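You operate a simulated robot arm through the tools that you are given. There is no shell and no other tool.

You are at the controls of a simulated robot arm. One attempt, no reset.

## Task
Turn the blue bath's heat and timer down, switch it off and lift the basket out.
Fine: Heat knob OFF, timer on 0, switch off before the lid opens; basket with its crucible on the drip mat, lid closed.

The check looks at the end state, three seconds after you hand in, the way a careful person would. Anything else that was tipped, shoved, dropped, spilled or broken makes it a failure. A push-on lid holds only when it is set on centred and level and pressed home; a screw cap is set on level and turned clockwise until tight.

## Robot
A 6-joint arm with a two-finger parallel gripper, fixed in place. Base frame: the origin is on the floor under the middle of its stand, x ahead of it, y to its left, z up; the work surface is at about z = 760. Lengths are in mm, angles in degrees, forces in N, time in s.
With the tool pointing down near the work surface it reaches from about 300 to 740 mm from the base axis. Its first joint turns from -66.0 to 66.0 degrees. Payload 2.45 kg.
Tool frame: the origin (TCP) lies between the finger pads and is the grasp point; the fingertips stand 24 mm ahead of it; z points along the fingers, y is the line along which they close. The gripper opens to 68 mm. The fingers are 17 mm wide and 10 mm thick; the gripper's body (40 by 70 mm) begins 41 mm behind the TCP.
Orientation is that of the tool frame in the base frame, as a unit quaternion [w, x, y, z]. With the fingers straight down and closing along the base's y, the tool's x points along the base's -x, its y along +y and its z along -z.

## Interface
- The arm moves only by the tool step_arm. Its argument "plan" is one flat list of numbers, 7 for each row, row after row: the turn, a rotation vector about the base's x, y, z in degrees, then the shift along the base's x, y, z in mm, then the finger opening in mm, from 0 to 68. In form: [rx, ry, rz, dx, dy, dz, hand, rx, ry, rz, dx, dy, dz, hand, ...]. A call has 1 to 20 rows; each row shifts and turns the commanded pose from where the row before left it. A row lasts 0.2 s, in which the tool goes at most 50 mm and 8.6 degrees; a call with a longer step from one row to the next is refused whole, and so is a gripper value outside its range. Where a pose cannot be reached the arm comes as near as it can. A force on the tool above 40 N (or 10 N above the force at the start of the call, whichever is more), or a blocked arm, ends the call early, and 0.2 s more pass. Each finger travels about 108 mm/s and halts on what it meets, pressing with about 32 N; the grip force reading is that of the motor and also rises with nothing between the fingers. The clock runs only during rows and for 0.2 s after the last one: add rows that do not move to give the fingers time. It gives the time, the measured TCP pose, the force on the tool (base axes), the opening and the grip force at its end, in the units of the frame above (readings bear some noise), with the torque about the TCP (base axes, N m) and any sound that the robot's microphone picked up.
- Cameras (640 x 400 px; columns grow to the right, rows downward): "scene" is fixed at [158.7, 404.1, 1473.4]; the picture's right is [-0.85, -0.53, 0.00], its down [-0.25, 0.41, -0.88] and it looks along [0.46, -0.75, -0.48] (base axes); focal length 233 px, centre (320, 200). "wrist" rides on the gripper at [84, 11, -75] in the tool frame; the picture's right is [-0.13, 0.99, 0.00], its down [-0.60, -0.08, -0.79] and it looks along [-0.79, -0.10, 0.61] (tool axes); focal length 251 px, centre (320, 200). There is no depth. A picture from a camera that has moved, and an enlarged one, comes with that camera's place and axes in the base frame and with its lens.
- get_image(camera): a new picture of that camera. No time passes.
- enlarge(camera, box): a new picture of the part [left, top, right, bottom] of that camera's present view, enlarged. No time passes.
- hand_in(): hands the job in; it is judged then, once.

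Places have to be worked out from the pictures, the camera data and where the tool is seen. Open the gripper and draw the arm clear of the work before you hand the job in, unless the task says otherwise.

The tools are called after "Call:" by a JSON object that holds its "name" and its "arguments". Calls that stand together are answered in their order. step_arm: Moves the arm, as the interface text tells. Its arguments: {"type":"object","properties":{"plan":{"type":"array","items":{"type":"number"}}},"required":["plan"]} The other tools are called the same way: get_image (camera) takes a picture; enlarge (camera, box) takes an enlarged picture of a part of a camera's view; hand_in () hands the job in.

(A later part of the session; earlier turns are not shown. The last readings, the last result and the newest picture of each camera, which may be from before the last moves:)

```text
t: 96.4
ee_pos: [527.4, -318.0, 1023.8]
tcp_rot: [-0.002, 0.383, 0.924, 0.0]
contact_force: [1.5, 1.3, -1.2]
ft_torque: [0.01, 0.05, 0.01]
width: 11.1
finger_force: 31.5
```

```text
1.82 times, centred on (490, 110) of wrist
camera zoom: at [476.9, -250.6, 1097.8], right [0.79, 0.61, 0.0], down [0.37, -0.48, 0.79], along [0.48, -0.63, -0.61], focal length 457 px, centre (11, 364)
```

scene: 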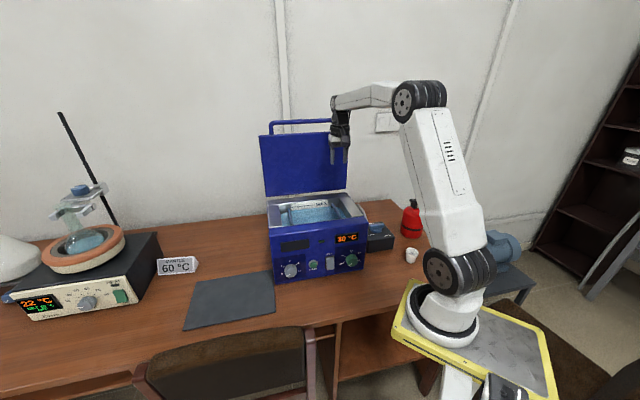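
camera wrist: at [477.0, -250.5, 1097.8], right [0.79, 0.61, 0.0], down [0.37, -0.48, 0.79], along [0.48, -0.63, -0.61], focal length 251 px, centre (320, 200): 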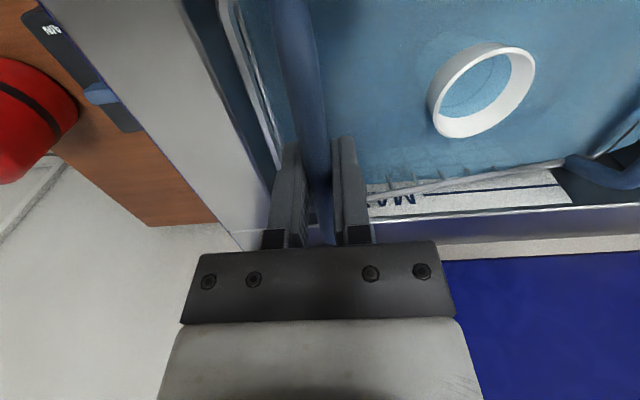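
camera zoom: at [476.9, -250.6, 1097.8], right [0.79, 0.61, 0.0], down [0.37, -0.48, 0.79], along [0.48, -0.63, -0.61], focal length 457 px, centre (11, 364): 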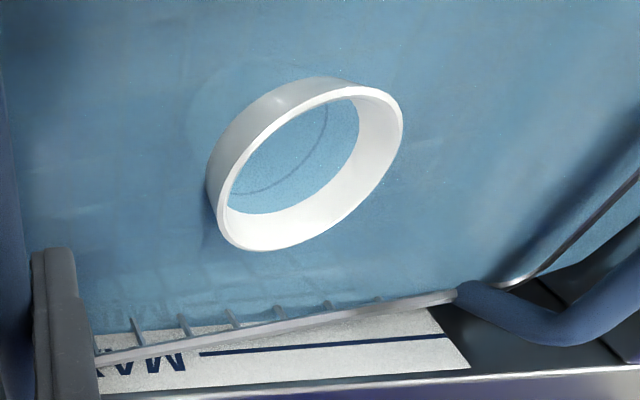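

The handle just pivots between the pads (no torque carried), with the left end still on the tank floor, so a one-handle lift would tip the crucible. I'll set the basket back down, nudging it about 11 mm toward the rear wall so there is finger room in front, and then grip the middle of the front wall instead.

Call:
{"name": "step_arm", "arguments": {"plan": [0, 0, 0, 0, 0, -5, 0, 0, 0, 0, 0, 0, -5, 0, 0, 0, 0, 0, 0, -5, 0, 0, 0, 0, 0, 0, -5, 0, 0, 0, 0, 0, 0, -5, 0, 0, 0, 0, 0, 0, -4, 0, 0, 0, 0, 1.92, -1.97, 0, 0, 0, 0, 0, 1.92, -1.97, 0, 0, 0, 0, 0, 1.92, -1.97, 0, 0, 0, 0, 0, 1.92, -1.97, 0, 0, 0, 0, 0, 0, 0, -4, 0, 0, 0, 0, 0, 0, -4, 0, 0, 0, 0, 0, 0, -3, 0, 0, 0, 0, 0, 0, 0, 0]}}

Call:
{"name": "get_image", "arguments": {"camera": "wrist"}}

Call:
{"name": "enlarge", "arguments": {"camera": "scene", "box": [280, 180, 360, 240]}}

```text
t: 99.4
ee_pos: [533.4, -324.9, 983.2]
tcp_rot: [-0.004, 0.383, 0.924, 0.001]
contact_force: [-20.2, 17.9, 11.3]
ft_torque: [0.05, 0.03, 0.03]
width: 10.9
finger_force: 32.3
```

```text
taken
camera wrist: at [483.1, -257.4, 1057.9], right [0.79, 0.61, 0.0], down [0.38, -0.49, 0.79], along [0.48, -0.63, -0.61], focal length 251 px, centre (320, 200)
```

wrist: 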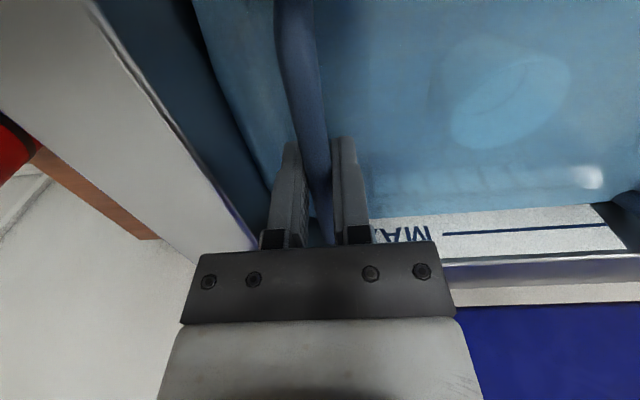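

```text
6.67 times, centred on (320, 210) of scene
camera zoom: at [157.9, 404.7, 1473.3], right [-0.85, -0.53, 0.0], down [-0.25, 0.41, -0.88], along [0.46, -0.75, -0.48], focal length 1555 px, centre (320, 133)
```

zoom: 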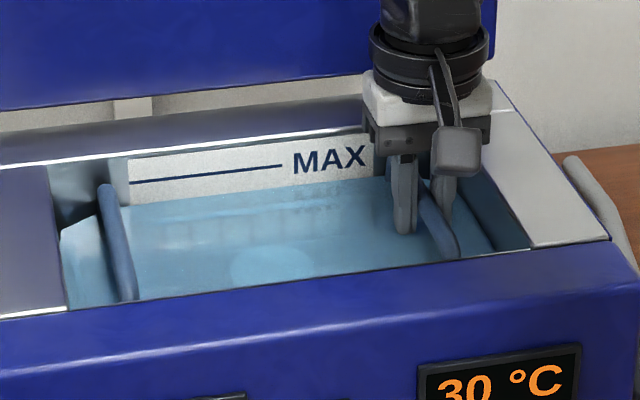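

The basket moved back about 8 mm until it touched the rear wall, as intended. Release, rise, yaw 90° so the fingers close front-to-back, and move over the middle of the front wall to inspect.

Call:
{"name": "step_arm", "arguments": {"plan": [0, 0, 0, 0, 0, 0, 20, 0, 0, 0, 0, 0, 0, 36, 0, 0, 0, 0, 0, 10, 36, 0, 0, 0, 0, 0, 20, 36, 0, 0, 0, 0, 0, 25, 36, 0, 0, 0, 0, 0, 25, 36, 0, 0, 0, 0, 0, 20, 36, 0, 0, 8.2, 1.14, 10.9, 0, 36, 0, 0, 8.2, 1.14, 10.9, 0, 36, 0, 0, 8.2, 1.14, 10.9, 0, 36, 0, 0, 8.2, 1.14, 10.9, 0, 36, 0, 0, 8.2, 1.14, 10.9, 0, 36, 0, 0, 8.2, 1.14, 10.9, 0, 36, 0, 0, 8.2, 1.14, 10.9, 0, 36, 0, 0, 8.2, 1.14, 10.9, 0, 36, 0, 0, 8.2, 1.14, 10.9, 0, 36, 0, 0, 8.2, 1.14, 10.9, 0, 36, 0, 0, 8.2, 1.14, 10.9, 0, 36]}}

Call:
{"name": "get_image", "arguments": {"camera": "wrist"}}

Call:
{"name": "get_image", "arguments": {"camera": "scene"}}

```text
t: 103.2
ee_pos: [547.3, -205.0, 1082.3]
tcp_rot: [-0.002, -0.384, 0.923, 0.0]
contact_force: [-0.1, 0.1, 0.4]
ft_torque: [-0.02, 0.0, 0.01]
width: 35.9
finger_force: 0.1
```

```text
taken
camera wrist: at [480.8, -256.7, 1157.8], right [-0.61, 0.79, 0.0], down [0.48, 0.38, 0.79], along [0.63, 0.49, -0.61], focal length 251 px, centre (320, 200)
```

wrist: 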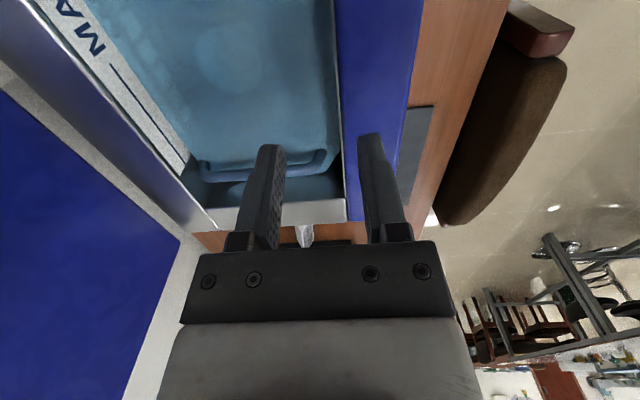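

```text
taken
```

scene: 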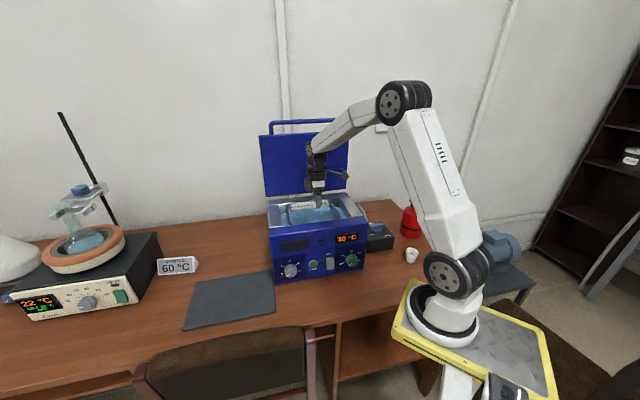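

Call:
{"name": "enlarge", "arguments": {"camera": "wrist", "box": [170, 0, 420, 240]}}

Call:
{"name": "enlarge", "arguments": {"camera": "wrist", "box": [290, 30, 370, 110]}}

```text
1.67 times, centred on (295, 120) of wrist
camera zoom: at [480.8, -256.7, 1157.8], right [-0.61, 0.79, 0.0], down [0.48, 0.38, 0.79], along [0.63, 0.49, -0.61], focal length 419 px, centre (362, 333)
```

zoom: 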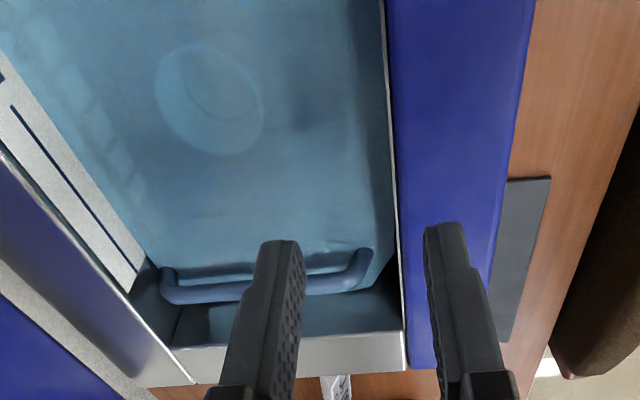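

```text
5.00 times, centred on (330, 70) of wrist
camera zoom: at [480.8, -256.7, 1157.8], right [-0.61, 0.79, 0.0], down [0.48, 0.38, 0.79], along [0.63, 0.49, -0.61], focal length 1257 px, centre (270, 850)
```

zoom: 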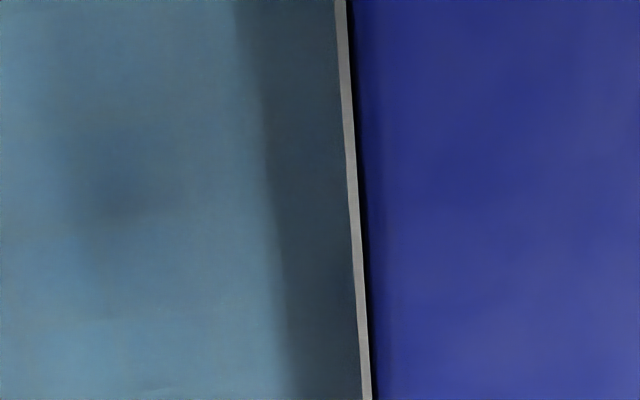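

I'll zoom on the left handle's end shape from here, and check the geometry of the posts and rim.

Call:
{"name": "enlarge", "arguments": {"camera": "wrist", "box": [255, 125, 345, 195]}}

Call:
{"name": "enlarge", "arguments": {"camera": "wrist", "box": [180, 120, 270, 200]}}

```text
5.71 times, centred on (300, 160) of wrist
camera zoom: at [480.8, -256.7, 1157.8], right [-0.61, 0.79, 0.0], down [0.48, 0.38, 0.79], along [0.63, 0.49, -0.61], focal length 1437 px, centre (434, 429)
```

zoom: 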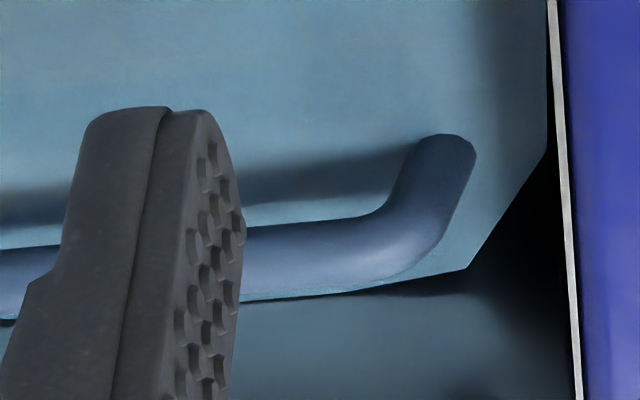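

```text
5.00 times, centred on (225, 160) of wrist
camera zoom: at [480.8, -256.7, 1157.8], right [-0.61, 0.79, 0.0], down [0.48, 0.38, 0.79], along [0.63, 0.49, -0.61], focal length 1257 px, centre (795, 400)
```

zoom: 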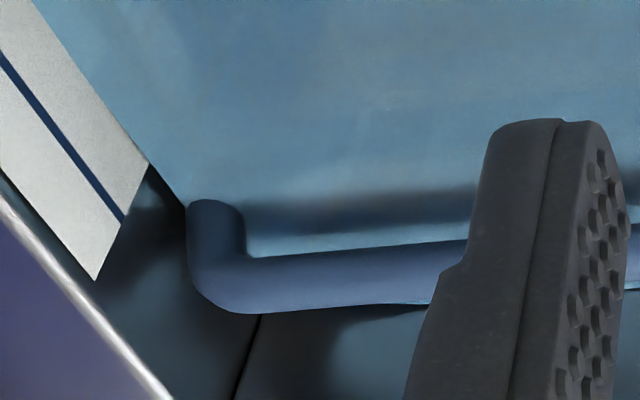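

The handle ends bend down into posts at the rim, so gripping the bent corner at the front end of the right handle (bar + post, both flat between the pads) should hold the basket rigidly. I'll yaw back and move above that corner.

Call:
{"name": "step_arm", "arguments": {"plan": [0, 0, -8.2, -5.2, -6.7, 0, 32, 0, 0, -8.2, -5.2, -6.7, 0, 28, 0, 0, -8.2, -5.2, -6.7, 0, 28, 0, 0, -8.2, -5.2, -6.7, 0, 28, 0, 0, -8.2, -5.2, -6.7, 0, 28, 0, 0, -8.2, -5.2, -6.7, 0, 28, 0, 0, -8.2, -5.2, -6.7, 0, 28, 0, 0, -8.2, -5.2, -6.7, 0, 28, 0, 0, -8.2, -5.2, -6.7, 0, 28, 0, 0, -8.2, -5.2, -6.7, 0, 28, 0, 0, -8.2, -5.2, -6.7, 0, 28, 0, 0, 0, 0, 0, 0, 28]}}

Call:
{"name": "get_image", "arguments": {"camera": "wrist"}}

Call:
{"name": "enlarge", "arguments": {"camera": "wrist", "box": [220, 0, 420, 180]}}

```text
t: 105.8
ee_pos: [491.3, -279.1, 1081.7]
tcp_rot: [0.0, 0.384, 0.923, 0.0]
contact_force: [1.3, 0.0, -0.5]
ft_torque: [-0.01, 0.01, 0.02]
width: 28.0
finger_force: 0.1
```

```text
taken
camera wrist: at [440.3, -212.5, 1156.8], right [0.79, 0.61, 0.0], down [0.37, -0.48, 0.79], along [0.48, -0.63, -0.61], focal length 251 px, centre (320, 200)
```

wrist: 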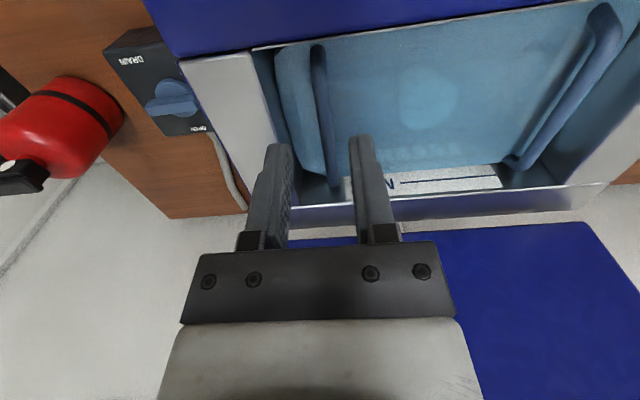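

```text
2.22 times, centred on (320, 90) of wrist
camera zoom: at [440.3, -212.5, 1156.8], right [0.79, 0.61, 0.0], down [0.37, -0.48, 0.79], along [0.48, -0.63, -0.61], focal length 559 px, centre (320, 444)
```

zoom: 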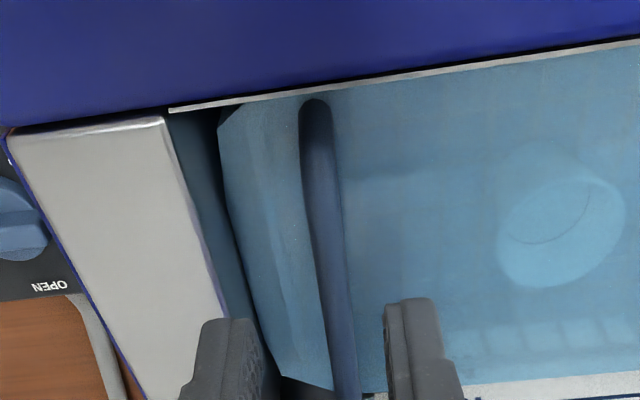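

The right handle's front corner is at s≈266, post axis at n≈-58. I'll shift 3 mm forward and descend onto the corner.

Call:
{"name": "step_arm", "arguments": {"plan": [0, 0, 0, -1, 1.05, -10, 28, 0, 0, 0, -1.1, 1.1, -10, 28, 0, 0, 0, 0, 0, -10, 28, 0, 0, 0, 0, 0, -10, 28, 0, 0, 0, 0, 0, -10, 28, 0, 0, 0, 0, 0, -10, 28, 0, 0, 0, 0, 0, -10, 28, 0, 0, 0, 0, 0, -10, 28, 0, 0, 0, 0, 0, -6, 28, 0, 0, 0, 0, 0, -5, 28, 0, 0, 0, 0, 0, -5, 28, 0, 0, 0, 0, 0, -4, 28, 0, 0, 0, 0, 0, 0, 28]}}

Call:
{"name": "get_image", "arguments": {"camera": "wrist"}}

Call:
{"name": "enlarge", "arguments": {"camera": "scene", "box": [290, 170, 370, 240]}}

```text
t: 108.6
ee_pos: [489.3, -276.1, 982.9]
tcp_rot: [-0.001, 0.383, 0.924, 0.0]
contact_force: [-0.1, -1.1, -0.3]
ft_torque: [0.02, 0.01, 0.05]
width: 28.0
finger_force: 0.1
```

```text
taken
camera wrist: at [437.5, -209.7, 1057.0], right [0.79, 0.61, 0.0], down [0.37, -0.48, 0.79], along [0.48, -0.63, -0.61], focal length 251 px, centre (320, 200)
```

wrist: 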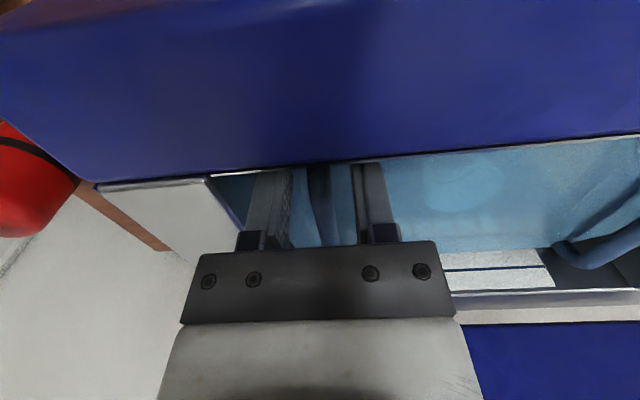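

```text
5.71 times, centred on (330, 205) of scene
camera zoom: at [158.7, 404.1, 1473.4], right [-0.85, -0.53, 0.0], down [-0.25, 0.41, -0.88], along [0.46, -0.75, -0.48], focal length 1333 px, centre (263, 171)
```

zoom: 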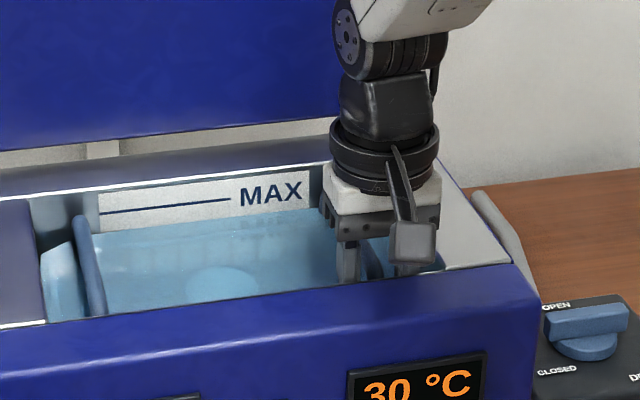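

No contact yet; I'll ease down a few millimetres more for extra post coverage, then close.

Call:
{"name": "step_arm", "arguments": {"plan": [0, 0, 0, 0, 0, -2, 28, 0, 0, 0, 0, 0, -2, 28, 0, 0, 0, 0, 0, -2, 28]}}

Call:
{"name": "step_arm", "arguments": {"plan": [0, 0, 0, 0, 0, 0, 20, 0, 0, 0, 0, 0, 0, 10, 0, 0, 0, 0, 0, 0, 0, 0, 0, 0, 0, 0, 0, 0]}}

Call:
{"name": "get_image", "arguments": {"camera": "wrist"}}

```text
t: 109.4
ee_pos: [488.4, -277.7, 975.9]
tcp_rot: [-0.001, 0.382, 0.924, 0.001]
contact_force: [0.3, 0.2, 0.4]
ft_torque: [0.0, 0.01, 0.0]
width: 27.9
finger_force: 0.1
```

```text
t: 110.4
ee_pos: [488.9, -277.5, 976.3]
tcp_rot: [0.0, 0.383, 0.924, 0.001]
contact_force: [-0.3, -0.5, 1.0]
ft_torque: [0.0, -0.01, 0.01]
width: 10.7
finger_force: 31.6
```

```text
taken
camera wrist: at [437.5, -209.8, 1051.3], right [0.79, 0.61, 0.0], down [0.37, -0.48, 0.79], along [0.48, -0.63, -0.61], focal length 251 px, centre (320, 200)
```

wrist: 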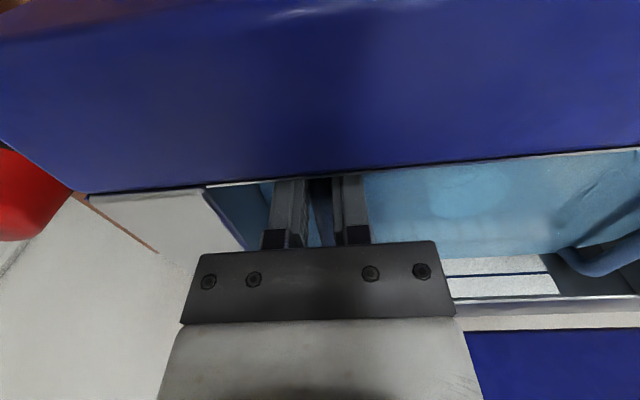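

Gripped at the corner (10.7 mm). Test lift of 12 mm, watching force and torque.

Call:
{"name": "step_arm", "arguments": {"plan": [0, 0, 0, 0, 0, 2, 0, 0, 0, 0, 0, 0, 2, 0, 0, 0, 0, 0, 0, 2, 0, 0, 0, 0, 0, 0, 3, 0, 0, 0, 0, 0, 0, 3, 0, 0, 0, 0, 0, 0, 0, 0, 0, 0, 0, 0, 0, 0, 0]}}

Call:
{"name": "enlarge", "arguments": {"camera": "scene", "box": [280, 180, 360, 240]}}

```text
t: 112.0
ee_pos: [488.2, -278.0, 989.8]
tcp_rot: [-0.001, 0.382, 0.924, 0.0]
contact_force: [-0.1, 0.5, -2.2]
ft_torque: [-0.03, 0.24, 0.0]
width: 10.7
finger_force: 31.2
```

```text
6.67 times, centred on (320, 210) of scene
camera zoom: at [158.7, 404.1, 1473.4], right [-0.85, -0.53, 0.0], down [-0.25, 0.41, -0.88], along [0.46, -0.75, -0.48], focal length 1555 px, centre (320, 133)
```

zoom: 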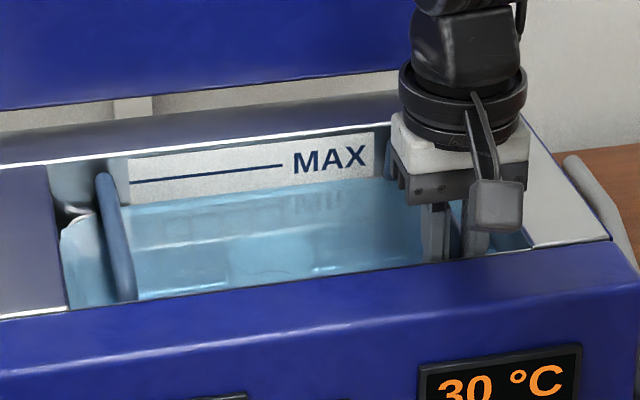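

Now the torque (≈0.24 N·m) shows the whole basket (~2.2 N) is carried rigidly, nearly level. Continue lifting smoothly.

Call:
{"name": "step_arm", "arguments": {"plan": [0, 0, 0, 0, 0, 3, 0, 0, 0, 0, 0, 0, 4, 0, 0, 0, 0, 0, 0, 5, 0, 0, 0, 0, 0, 0, 5, 0, 0, 0, 0, 0, 0, 5, 0, 0, 0, 0, 0, 0, 5, 0, 0, 0, 0, 0, 0, 5, 0, 0, 0, 0, 0, 0, 4, 0, 0, 0, 0, 0, 0, 2, 0, 0, 0, 0, 0, 0, 0, 0]}}

Call:
{"name": "enlarge", "arguments": {"camera": "scene", "box": [270, 160, 370, 240]}}

Call:
{"name": "get_image", "arguments": {"camera": "wrist"}}

```text
t: 114.2
ee_pos: [488.4, -277.3, 1026.0]
tcp_rot: [-0.001, 0.383, 0.924, 0.0]
contact_force: [1.1, 0.3, -1.9]
ft_torque: [-0.07, 0.23, 0.0]
width: 10.6
finger_force: 31.1
```

```text
5.00 times, centred on (320, 200) of scene
camera zoom: at [158.7, 404.1, 1473.4], right [-0.85, -0.53, 0.0], down [-0.25, 0.41, -0.88], along [0.46, -0.75, -0.48], focal length 1166 px, centre (320, 200)
```

zoom: 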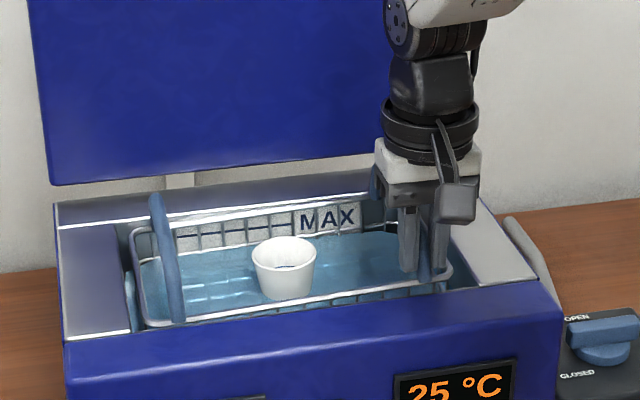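

```text
taken
camera wrist: at [437.0, -209.7, 1101.6], right [0.79, 0.61, 0.0], down [0.37, -0.48, 0.79], along [0.48, -0.63, -0.61], focal length 251 px, centre (320, 200)
```

wrist: 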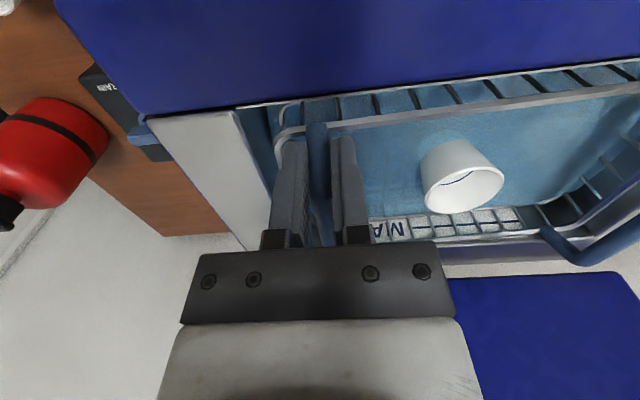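

The basket is coming up level with the crucible standing in it. Keep lifting steadily.

Call:
{"name": "step_arm", "arguments": {"plan": [0, 0, 0, 0, 0, 3, 0, 0, 0, 0, 0, 0, 5, 0, 0, 0, 0, 0, 0, 6, 0, 0, 0, 0, 0, 0, 6, 0, 0, 0, 0, 0, 0, 6, 0, 0, 0, 0, 0, 0, 6, 0, 0, 0, 0, 0, 0, 6, 0, 0, 0, 0, 0, 0, 6, 0, 0, 0, 0, 0, 0, 6, 0, 0, 0, 0, 0, 0, 5, 0, 0, 0, 0, 0, 0, 3, 0, 0, 0, 0, 0, 0, 0, 0]}}

Call:
{"name": "get_image", "arguments": {"camera": "scene"}}

Call:
{"name": "enlarge", "arguments": {"camera": "scene", "box": [255, 120, 385, 240]}}

Call:
{"name": "get_image", "arguments": {"camera": "wrist"}}

```text
t: 116.8
ee_pos: [489.8, -278.0, 1084.1]
tcp_rot: [-0.001, 0.382, 0.924, -0.001]
contact_force: [-0.5, 0.3, -2.1]
ft_torque: [0.01, 0.21, 0.01]
width: 10.0
finger_force: 31.4
```

```text
taken
```

scene: 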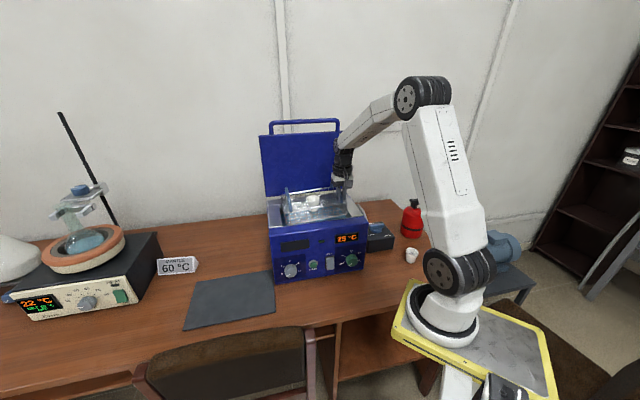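

```text
3.33 times, centred on (320, 180) of scene
camera zoom: at [158.7, 404.1, 1473.4], right [-0.85, -0.53, 0.0], down [-0.25, 0.41, -0.88], along [0.46, -0.75, -0.48], focal length 778 px, centre (320, 267)
```

zoom: 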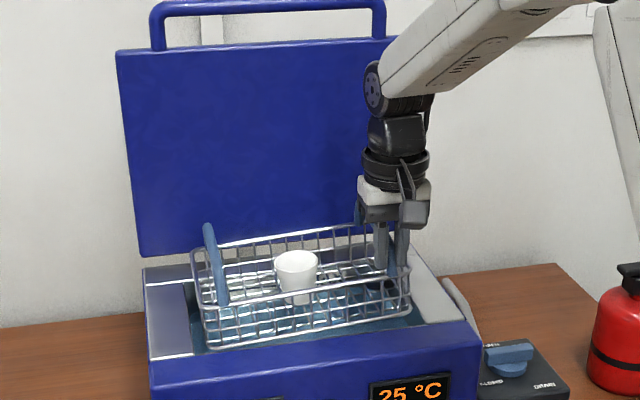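

```text
taken
camera wrist: at [437.3, -209.8, 1159.7], right [0.79, 0.61, 0.0], down [0.37, -0.48, 0.79], along [0.48, -0.63, -0.61], focal length 251 px, centre (320, 200)
```

wrist: 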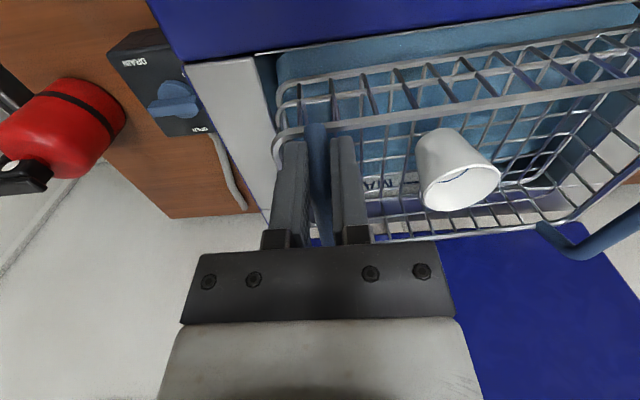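

Level and steady. Lift another 55 mm so the basket bottom clears the tank rim.

Call:
{"name": "step_arm", "arguments": {"plan": [0, 0, 0, 0, 0, 3, 0, 0, 0, 0, 0, 0, 5, 0, 0, 0, 0, 0, 0, 6, 0, 0, 0, 0, 0, 0, 6, 0, 0, 0, 0, 0, 0, 6, 0, 0, 0, 0, 0, 0, 6, 0, 0, 0, 0, 0, 0, 6, 0, 0, 0, 0, 0, 0, 6, 0, 0, 0, 0, 0, 0, 6, 0, 0, 0, 0, 0, 0, 5, 0, 0, 0, 0, 0, 0, 3, 0, 0, 0, 0, 0, 0, 0, 0]}}

Call:
{"name": "enlarge", "arguments": {"camera": "scene", "box": [255, 120, 385, 240]}}

Call:
{"name": "get_image", "arguments": {"camera": "wrist"}}

```text
t: 119.4
ee_pos: [488.3, -277.4, 1142.9]
tcp_rot: [-0.001, 0.383, 0.924, 0.001]
contact_force: [-0.6, -0.1, 0.6]
ft_torque: [-0.02, -0.02, 0.02]
width: 0.2
finger_force: 23.2
```

```text
3.33 times, centred on (320, 180) of scene
camera zoom: at [158.7, 404.1, 1473.4], right [-0.85, -0.53, 0.0], down [-0.25, 0.41, -0.88], along [0.46, -0.75, -0.48], focal length 778 px, centre (320, 267)
```

zoom: 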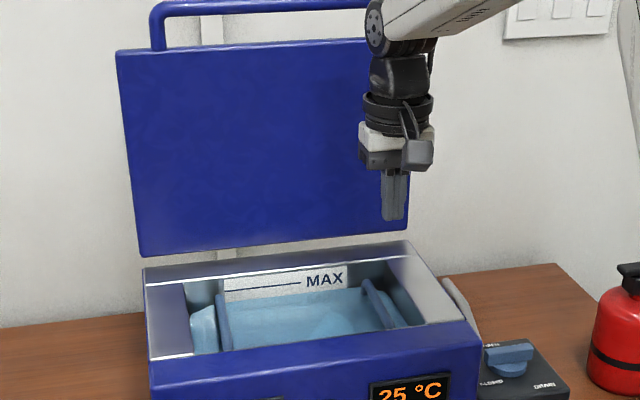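

```text
taken
camera wrist: at [437.5, -209.7, 1217.9], right [0.79, 0.61, 0.0], down [0.37, -0.48, 0.79], along [0.48, -0.63, -0.61], focal length 251 px, centre (320, 200)
```

wrist: 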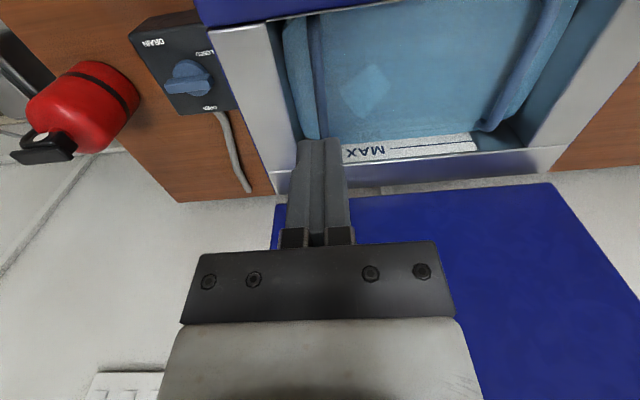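

The basket slipped out of the grip and dropped back into the bath. I'll look closely at its state, especially the crucible.

Call:
{"name": "enlarge", "arguments": {"camera": "wrist", "box": [270, 0, 590, 180]}}

Call:
{"name": "enlarge", "arguments": {"camera": "wrist", "box": [320, 40, 420, 130]}}

Call:
{"name": "enlarge", "arguments": {"camera": "scene", "box": [280, 190, 360, 240]}}

Call:
{"name": "get_image", "arguments": {"camera": "scene"}}

```text
2.00 times, centred on (430, 90) of wrist
camera zoom: at [437.5, -209.7, 1217.9], right [0.79, 0.61, 0.0], down [0.37, -0.48, 0.79], along [0.48, -0.63, -0.61], focal length 503 px, centre (100, 420)
```

zoom: 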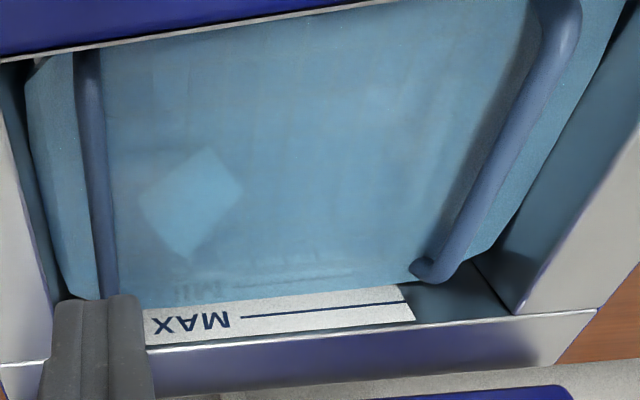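

```text
4.44 times, centred on (370, 85) of wrist
camera zoom: at [437.5, -209.7, 1217.9], right [0.79, 0.61, 0.0], down [0.37, -0.48, 0.79], along [0.48, -0.63, -0.61], focal length 1118 px, centre (98, 711)
```

zoom: 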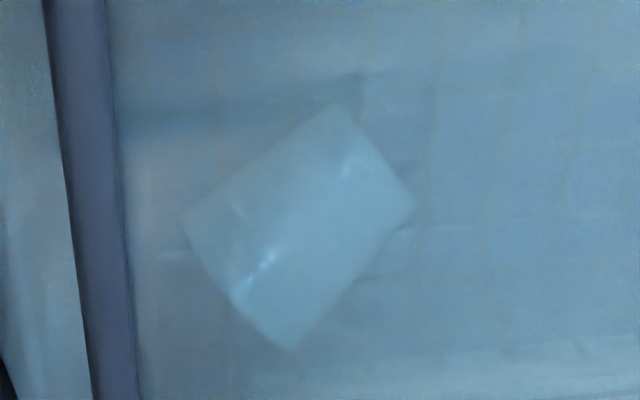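

```text
8.00 times, centred on (320, 215) of scene
camera zoom: at [158.7, 404.1, 1473.4], right [-0.85, -0.53, 0.0], down [-0.25, 0.41, -0.88], along [0.46, -0.75, -0.48], focal length 1866 px, centre (320, 80)
```

zoom: 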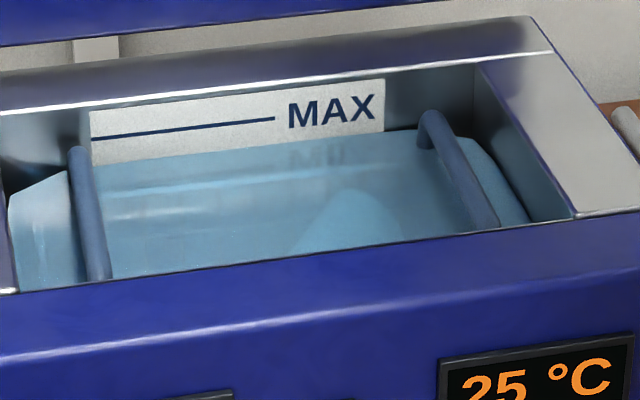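

```text
taken
```

scene: 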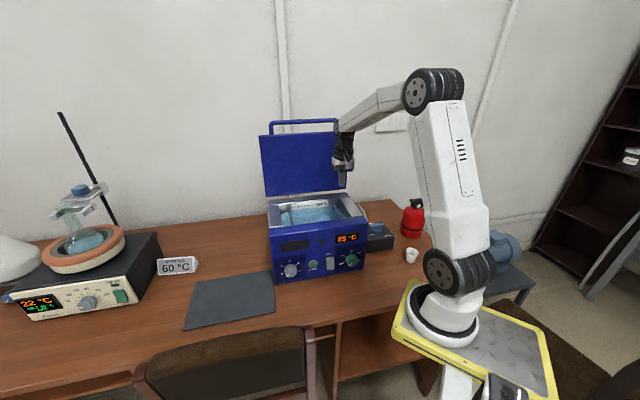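

The crucible has toppled onto its side inside the basket, and the basket is back in the bath, yawed ~3°. I'll re-approach the same corner with a better-aligned, deeper grip, and first test for creep inside the tank. Descend partway and check alignment.

Call:
{"name": "step_arm", "arguments": {"plan": [0, 0, -2.9, -2, -0.96, -10, 10, 0, 0, 0, 0, 0, -20, 28, 0, 0, 0, 0, 0, -20, 28, 0, 0, 0, 0, 0, -20, 28, 0, 0, 0, 0, 0, -20, 28, 0, 0, 0, 0, 0, 0, 28]}}

Call:
{"name": "get_image", "arguments": {"camera": "wrist"}}

Call:
{"name": "enlarge", "arguments": {"camera": "wrist", "box": [220, 40, 420, 220]}}

```text
t: 120.8
ee_pos: [487.4, -279.4, 1052.5]
tcp_rot: [0.0, 0.406, 0.914, 0.0]
contact_force: [-1.4, -0.2, 0.1]
ft_torque: [0.0, 0.0, 0.02]
width: 27.9
finger_force: 0.0
```

```text
taken
camera wrist: at [438.8, -208.8, 1126.8], right [0.82, 0.57, 0.0], down [0.35, -0.5, 0.79], along [0.45, -0.65, -0.61], focal length 251 px, centre (320, 200)
```

wrist: 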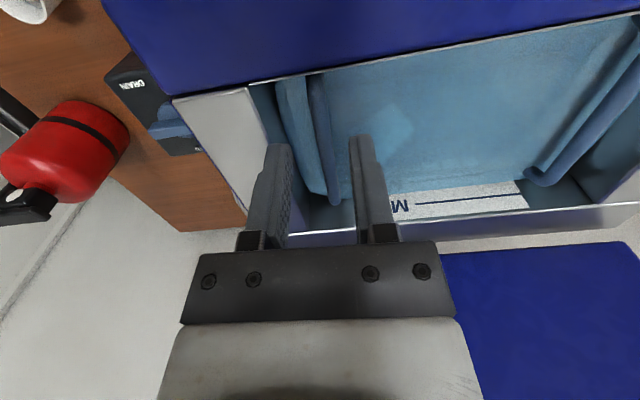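

```text
2.22 times, centred on (320, 130) of wrist
camera zoom: at [438.8, -208.8, 1126.8], right [0.82, 0.57, 0.0], down [0.35, -0.5, 0.79], along [0.45, -0.65, -0.61], focal length 559 px, centre (320, 356)
```

zoom: 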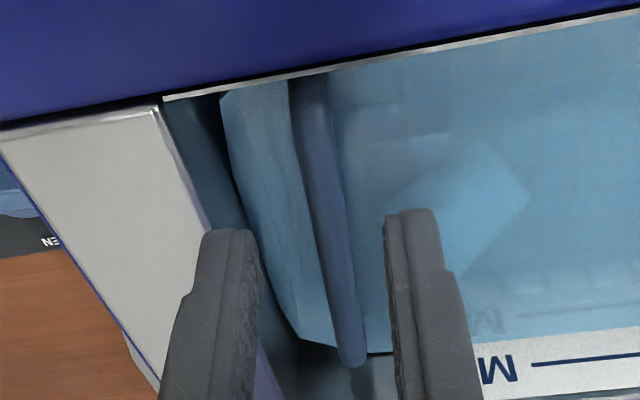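

The basket now sits forward against the front wall, leaving no finger room at the corner. I'll grip mid-handle again just to push it back and square it up.

Call:
{"name": "step_arm", "arguments": {"plan": [0, 0, 0, 10, -11, 0, 28, 0, 0, 0, 11, -12, 0, 28, 0, 0, 0, 10.8, -12.3, 0, 28, 0, 0, 0, 0, 0, -15, 28, 0, 0, 0, 0, 0, -15, 28, 0, 0, 0, 0, 0, -15, 28, 0, 0, 0, 0, 0, -12, 28, 0, 0, 0, 0, 0, -10, 28, 0, 0, 0, 0, 0, 0, 14, 0, 0, 0, 0, 0, 0, 0, 0, 0, 0, 0, 0, 0, 0]}}

Call:
{"name": "get_image", "arguments": {"camera": "wrist"}}

```text
t: 123.2
ee_pos: [517.6, -313.9, 986.7]
tcp_rot: [-0.001, 0.407, 0.914, 0.0]
contact_force: [1.2, 0.2, -0.2]
ft_torque: [-0.09, -0.06, 0.05]
width: 11.6
finger_force: 32.1
```

```text
taken
camera wrist: at [470.1, -243.6, 1060.2], right [0.82, 0.57, 0.0], down [0.35, -0.5, 0.79], along [0.45, -0.65, -0.61], focal length 251 px, centre (320, 200)
```

wrist: 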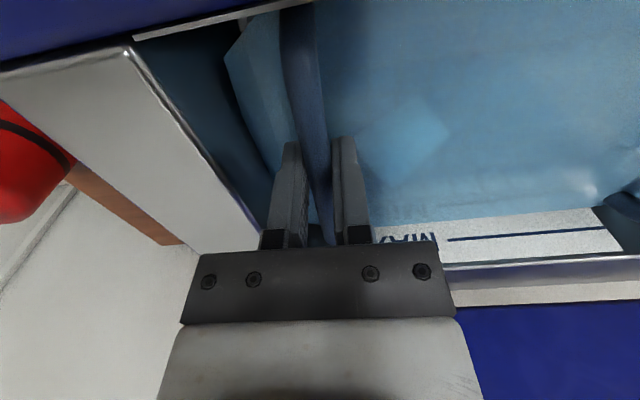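

Gripped. Lift the end 4 mm, push back 15 mm while squaring the yaw, and set down.

Call:
{"name": "step_arm", "arguments": {"plan": [0, 0, 0, 0, 0, 4, 0, 0, 0, 0.7, 2.61, -2.69, 0, 0, 0, 0, 0.7, 2.61, -2.69, 0, 0, 0, 0, 0.7, 2.61, -2.69, 0, 0, 0, 0, 0.8, 2.61, -2.69, 0, 0, 0, 0, 0, 0, 0, -4, 0, 0, 0, 0, 0, 0, 0, 0]}}

Call:
{"name": "get_image", "arguments": {"camera": "wrist"}}

```text
t: 124.8
ee_pos: [526.4, -322.5, 985.9]
tcp_rot: [-0.004, 0.382, 0.924, 0.0]
contact_force: [-21.7, 16.6, 13.3]
ft_torque: [-0.02, 0.03, 0.0]
width: 11.4
finger_force: 31.4
```

```text
taken
camera wrist: at [475.6, -255.6, 1061.2], right [0.79, 0.61, 0.0], down [0.38, -0.49, 0.79], along [0.48, -0.63, -0.61], focal length 251 px, centre (320, 200)
```

wrist: 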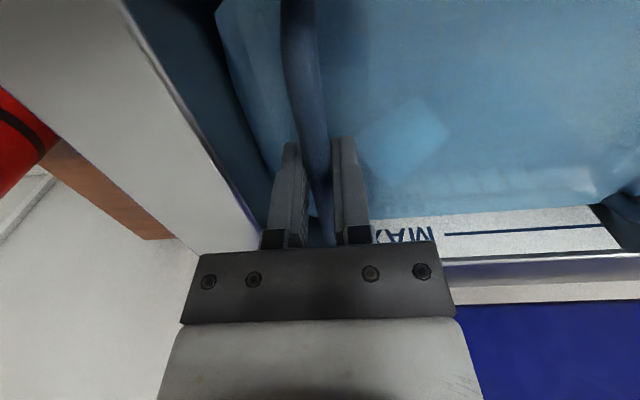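

Basket is pushed back against the rear wall and squared. Now release, move forward to the front corner of the handle and re-grip there, a bit deeper than before.

Call:
{"name": "step_arm", "arguments": {"plan": [0, 0, 0, 0, 0, 0, 20, 0, 0, 0, 0, 0, 0, 28, 0, 0, 0, 0, 0, 12, 28, 0, 0, 0, 0, 0, 15, 28, 0, 0, 0, 0, 0, 15, 28, 0, 0, 0, 0, 0, 15, 28, 0, 0, 0, -12, 12.3, 0, 28, 0, 0, 0, -12, 12.3, 0, 28, 0, 0, 0, -12, 12.3, 0, 28, 0, 0, 0, 0, 0, 0, 28]}}

Call:
{"name": "get_image", "arguments": {"camera": "wrist"}}

Call:
{"name": "enlarge", "arguments": {"camera": "wrist", "box": [220, 40, 420, 220]}}

```text
t: 127.0
ee_pos: [491.1, -286.3, 1043.7]
tcp_rot: [-0.001, 0.382, 0.924, 0.0]
contact_force: [0.4, -0.4, 0.3]
ft_torque: [-0.03, 0.01, 0.01]
width: 28.0
finger_force: 0.1
```

```text
taken
camera wrist: at [440.8, -219.1, 1118.2], right [0.79, 0.61, 0.0], down [0.37, -0.48, 0.79], along [0.48, -0.63, -0.61], focal length 251 px, centre (320, 200)
```

wrist: 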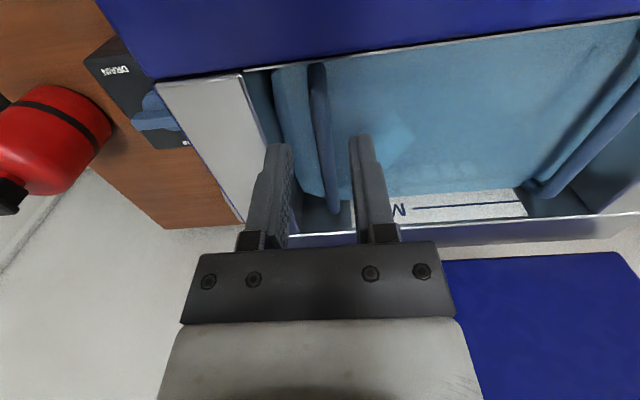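

```text
2.22 times, centred on (320, 130) of wrist
camera zoom: at [440.8, -219.1, 1118.2], right [0.79, 0.61, 0.0], down [0.37, -0.48, 0.79], along [0.48, -0.63, -0.61], focal length 559 px, centre (320, 356)
```

zoom: 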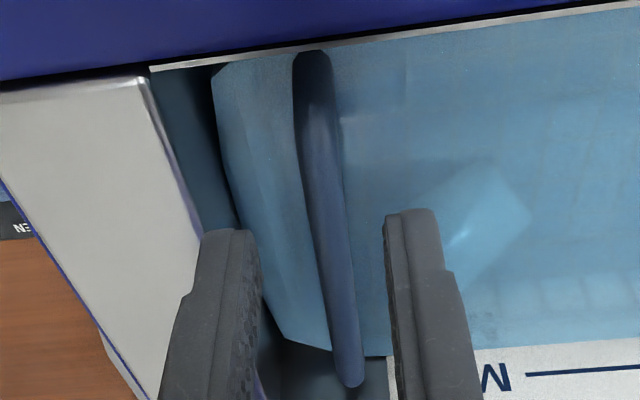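

Handle is square at s≈270 with its front post near n≈-55. I'll move over the corner and descend to z≈974.

Call:
{"name": "step_arm", "arguments": {"plan": [0, 0, 0, -3, 4.5, 0, 28, 0, 0, 0, -2.96, 4.5, 0, 28, 0, 0, 0, 0, 0, -10, 28, 0, 0, 0, 0, 0, -10, 28, 0, 0, 0, 0, 0, -10, 28, 0, 0, 0, 0, 0, -10, 28, 0, 0, 0, 0, 0, -8, 28, 0, 0, 0, 0, 0, -6, 28, 0, 0, 0, 0, 0, -5, 28, 0, 0, 0, 0, 0, -4, 28, 0, 0, 0, 0, 0, -3.5, 28, 0, 0, 0, 0, 0, -3, 28, 0, 0, 0, 0, 0, 0, 28]}}

Call:
{"name": "get_image", "arguments": {"camera": "wrist"}}

Call:
{"name": "enlarge", "arguments": {"camera": "wrist", "box": [230, 150, 400, 250]}}

```text
t: 129.8
ee_pos: [487.1, -279.0, 972.5]
tcp_rot: [-0.001, 0.382, 0.924, 0.0]
contact_force: [0.1, -0.6, -0.2]
ft_torque: [-0.02, -0.02, 0.01]
width: 28.3
finger_force: 0.1
```

```text
taken
camera wrist: at [435.9, -210.8, 1047.6], right [0.79, 0.61, 0.0], down [0.37, -0.48, 0.79], along [0.48, -0.63, -0.61], focal length 251 px, centre (320, 200)
```

wrist: 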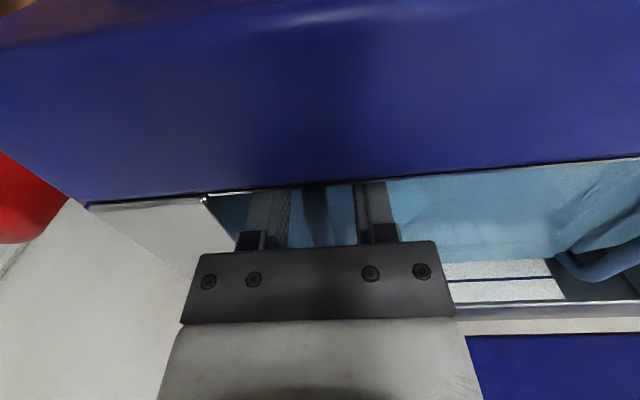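

```text
3.76 times, centred on (315, 200) of wrist
camera zoom: at [435.9, -210.8, 1047.6], right [0.79, 0.61, 0.0], down [0.37, -0.48, 0.79], along [0.48, -0.63, -0.61], focal length 947 px, centre (339, 200)
```

zoom: 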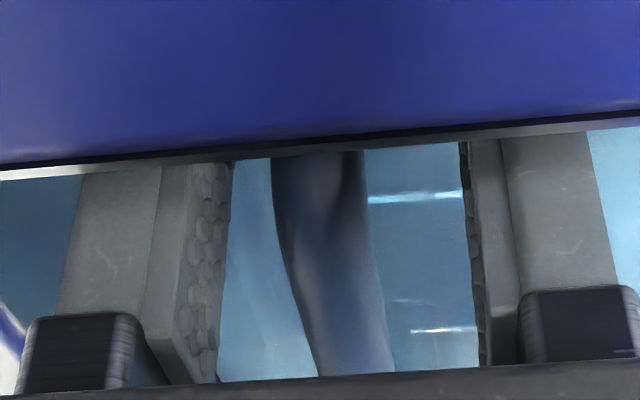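

Still free; ease down 4 mm more, then close and check the width.

Call:
{"name": "step_arm", "arguments": {"plan": [0, 0, 0, -0.7, 0.7, -2, 28, 0, 0, 0, -0.7, 0.7, -2, 28, 0, 0, 0, 0, 0, 0, 20, 0, 0, 0, 0, 0, 0, 8, 0, 0, 0, 0, 0, 0, 0, 0, 0, 0, 0, 0, 0, 0]}}

```text
t: 131.3
ee_pos: [483.5, -275.7, 970.8]
tcp_rot: [-0.004, 0.383, 0.924, 0.002]
contact_force: [-6.6, 6.6, 10.2]
ft_torque: [0.06, -0.11, -0.07]
width: 0.3
finger_force: 23.6
stopped in row 6: the force on the tool passed its limit at 41 N (the readings are from after the stop); the commanded pose is now the measured one
```

The fingers closed on nothing — the handle was squeezed out. Open and look.

Call:
{"name": "get_image", "arguments": {"camera": "wrist"}}

Call:
{"name": "enlarge", "arguments": {"camera": "scene", "box": [280, 180, 370, 240]}}

Call:
{"name": "enlarge", "arguments": {"camera": "wrist", "box": [230, 150, 640, 330]}}

```text
taken
camera wrist: at [433.5, -208.2, 1045.3], right [0.79, 0.61, 0.0], down [0.38, -0.49, 0.79], along [0.48, -0.63, -0.62], focal length 251 px, centre (320, 200)
```

wrist: 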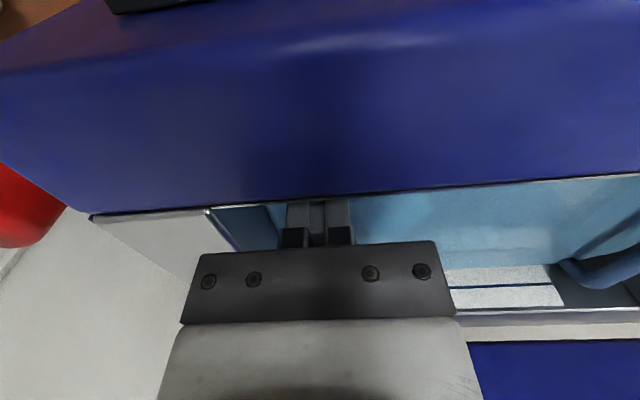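

```text
6.67 times, centred on (325, 210) of scene
camera zoom: at [158.3, 404.4, 1473.4], right [-0.85, -0.53, 0.0], down [-0.25, 0.41, -0.88], along [0.46, -0.75, -0.48], focal length 1555 px, centre (287, 133)
```

zoom: 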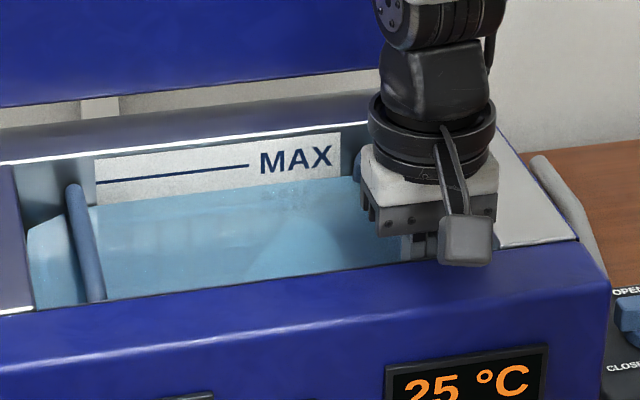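

```text
1.56 times, centred on (435, 240) of wrist
camera zoom: at [433.5, -208.2, 1045.3], right [0.79, 0.61, 0.0], down [0.38, -0.49, 0.79], along [0.48, -0.63, -0.62], focal length 392 px, centre (140, 138)
```

zoom: 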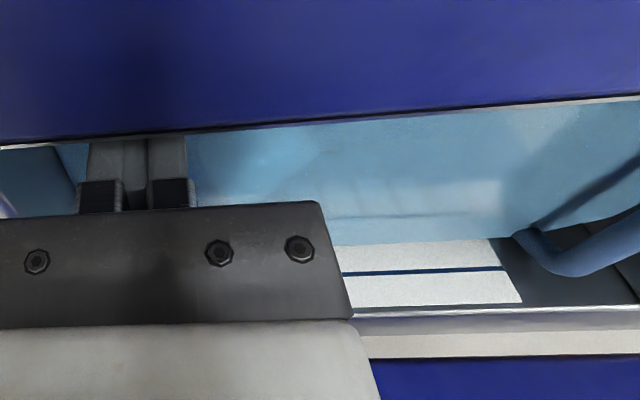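

The pads had only caught the front edge of the bend (it's a few mm further back than I estimated), which also explains the earlier slip. Raise, open, shift back to n≈-70, and come down again.

Call:
{"name": "step_arm", "arguments": {"plan": [0, 0, 0, 0, 0, 8, 0, 0, 0, 0, 0, 0, 12, 0, 0, 0, 0, 0, 0, 15, 0, 0, 0, 0, 0, 0, 15, 0, 0, 0, 0, 0, 0, 15, 14, 0, 0, 0, 4.5, -4.6, 0, 28, 0, 0, 0, 4.4, -4.6, 0, 28, 0, 0, 0, 0, 0, 0, 28]}}

Call:
{"name": "get_image", "arguments": {"camera": "wrist"}}

Call:
{"name": "enlarge", "arguments": {"camera": "wrist", "box": [220, 40, 420, 220]}}

```text
t: 133.1
ee_pos: [493.4, -285.7, 1035.6]
tcp_rot: [-0.003, 0.382, 0.924, 0.001]
contact_force: [-0.6, -0.9, 0.0]
ft_torque: [-0.02, 0.01, 0.02]
width: 28.0
finger_force: 0.0
```

```text
taken
camera wrist: at [443.0, -218.5, 1110.3], right [0.79, 0.61, 0.0], down [0.38, -0.49, 0.79], along [0.48, -0.63, -0.61], focal length 251 px, centre (320, 200)
```

wrist: 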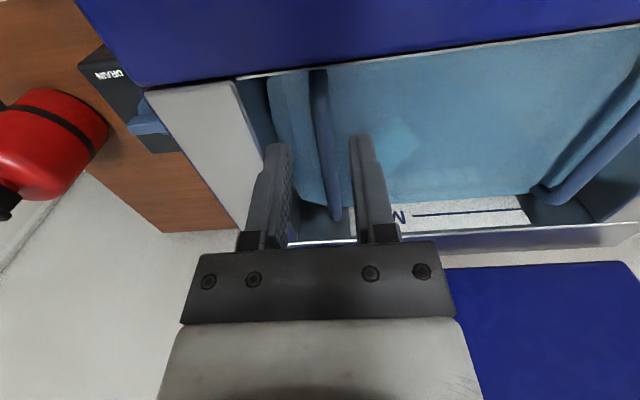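

```text
2.22 times, centred on (320, 130) of wrist
camera zoom: at [443.0, -218.5, 1110.3], right [0.79, 0.61, 0.0], down [0.38, -0.49, 0.79], along [0.48, -0.63, -0.61], focal length 559 px, centre (320, 356)
```

zoom: 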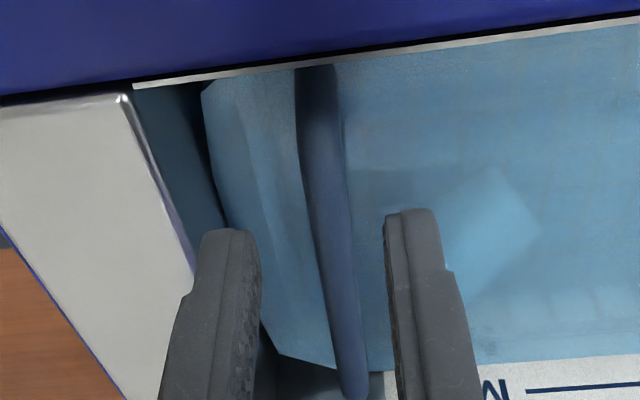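

I realise the dark part near the tank edge is the submerged leg seen through the liquid; the real bend is around n≈-65. I'm at n≈-71 now, which is right. Descend to z≈975 and close.

Call:
{"name": "step_arm", "arguments": {"plan": [0, 0, 0, -0.5, 0.5, -10, 28, 0, 0, 0, 0, 0, -10, 28, 0, 0, 0, 0, 0, -10, 28, 0, 0, 0, 0, 0, -10, 28, 0, 0, 0, 0, 0, -8, 28, 0, 0, 0, 0, 0, -6, 28, 0, 0, 0, 0, 0, -4, 28, 0, 0, 0, 0, 0, -3, 28, 0, 0, 0, 0, 0, 0, 28]}}

Call:
{"name": "step_arm", "arguments": {"plan": [0, 0, 0, 0, 0, 0, 20, 0, 0, 0, 0, 0, 0, 10, 0, 0, 0, 0, 0, 0, 0, 0, 0, 0, 0, 0, 0, 0]}}

Call:
{"name": "get_image", "arguments": {"camera": "wrist"}}

```text
t: 135.1
ee_pos: [494.9, -285.0, 974.1]
tcp_rot: [-0.004, 0.383, 0.924, 0.002]
contact_force: [-0.6, -0.8, 0.2]
ft_torque: [0.02, 0.02, 0.04]
width: 28.3
finger_force: 0.0
```

```text
t: 136.1
ee_pos: [494.7, -283.7, 972.6]
tcp_rot: [-0.003, 0.382, 0.924, 0.002]
contact_force: [0.0, -0.2, 0.3]
ft_torque: [-0.03, -0.02, 0.04]
width: 11.0
finger_force: 31.9
```

```text
taken
camera wrist: at [443.6, -217.1, 1048.7], right [0.79, 0.61, 0.0], down [0.38, -0.49, 0.79], along [0.48, -0.63, -0.61], focal length 251 px, centre (320, 200)
```

wrist: 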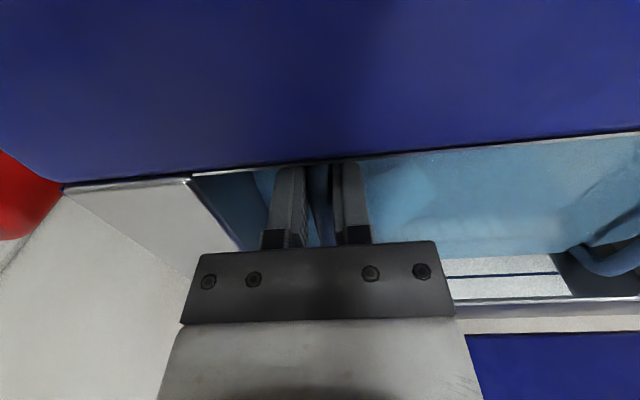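

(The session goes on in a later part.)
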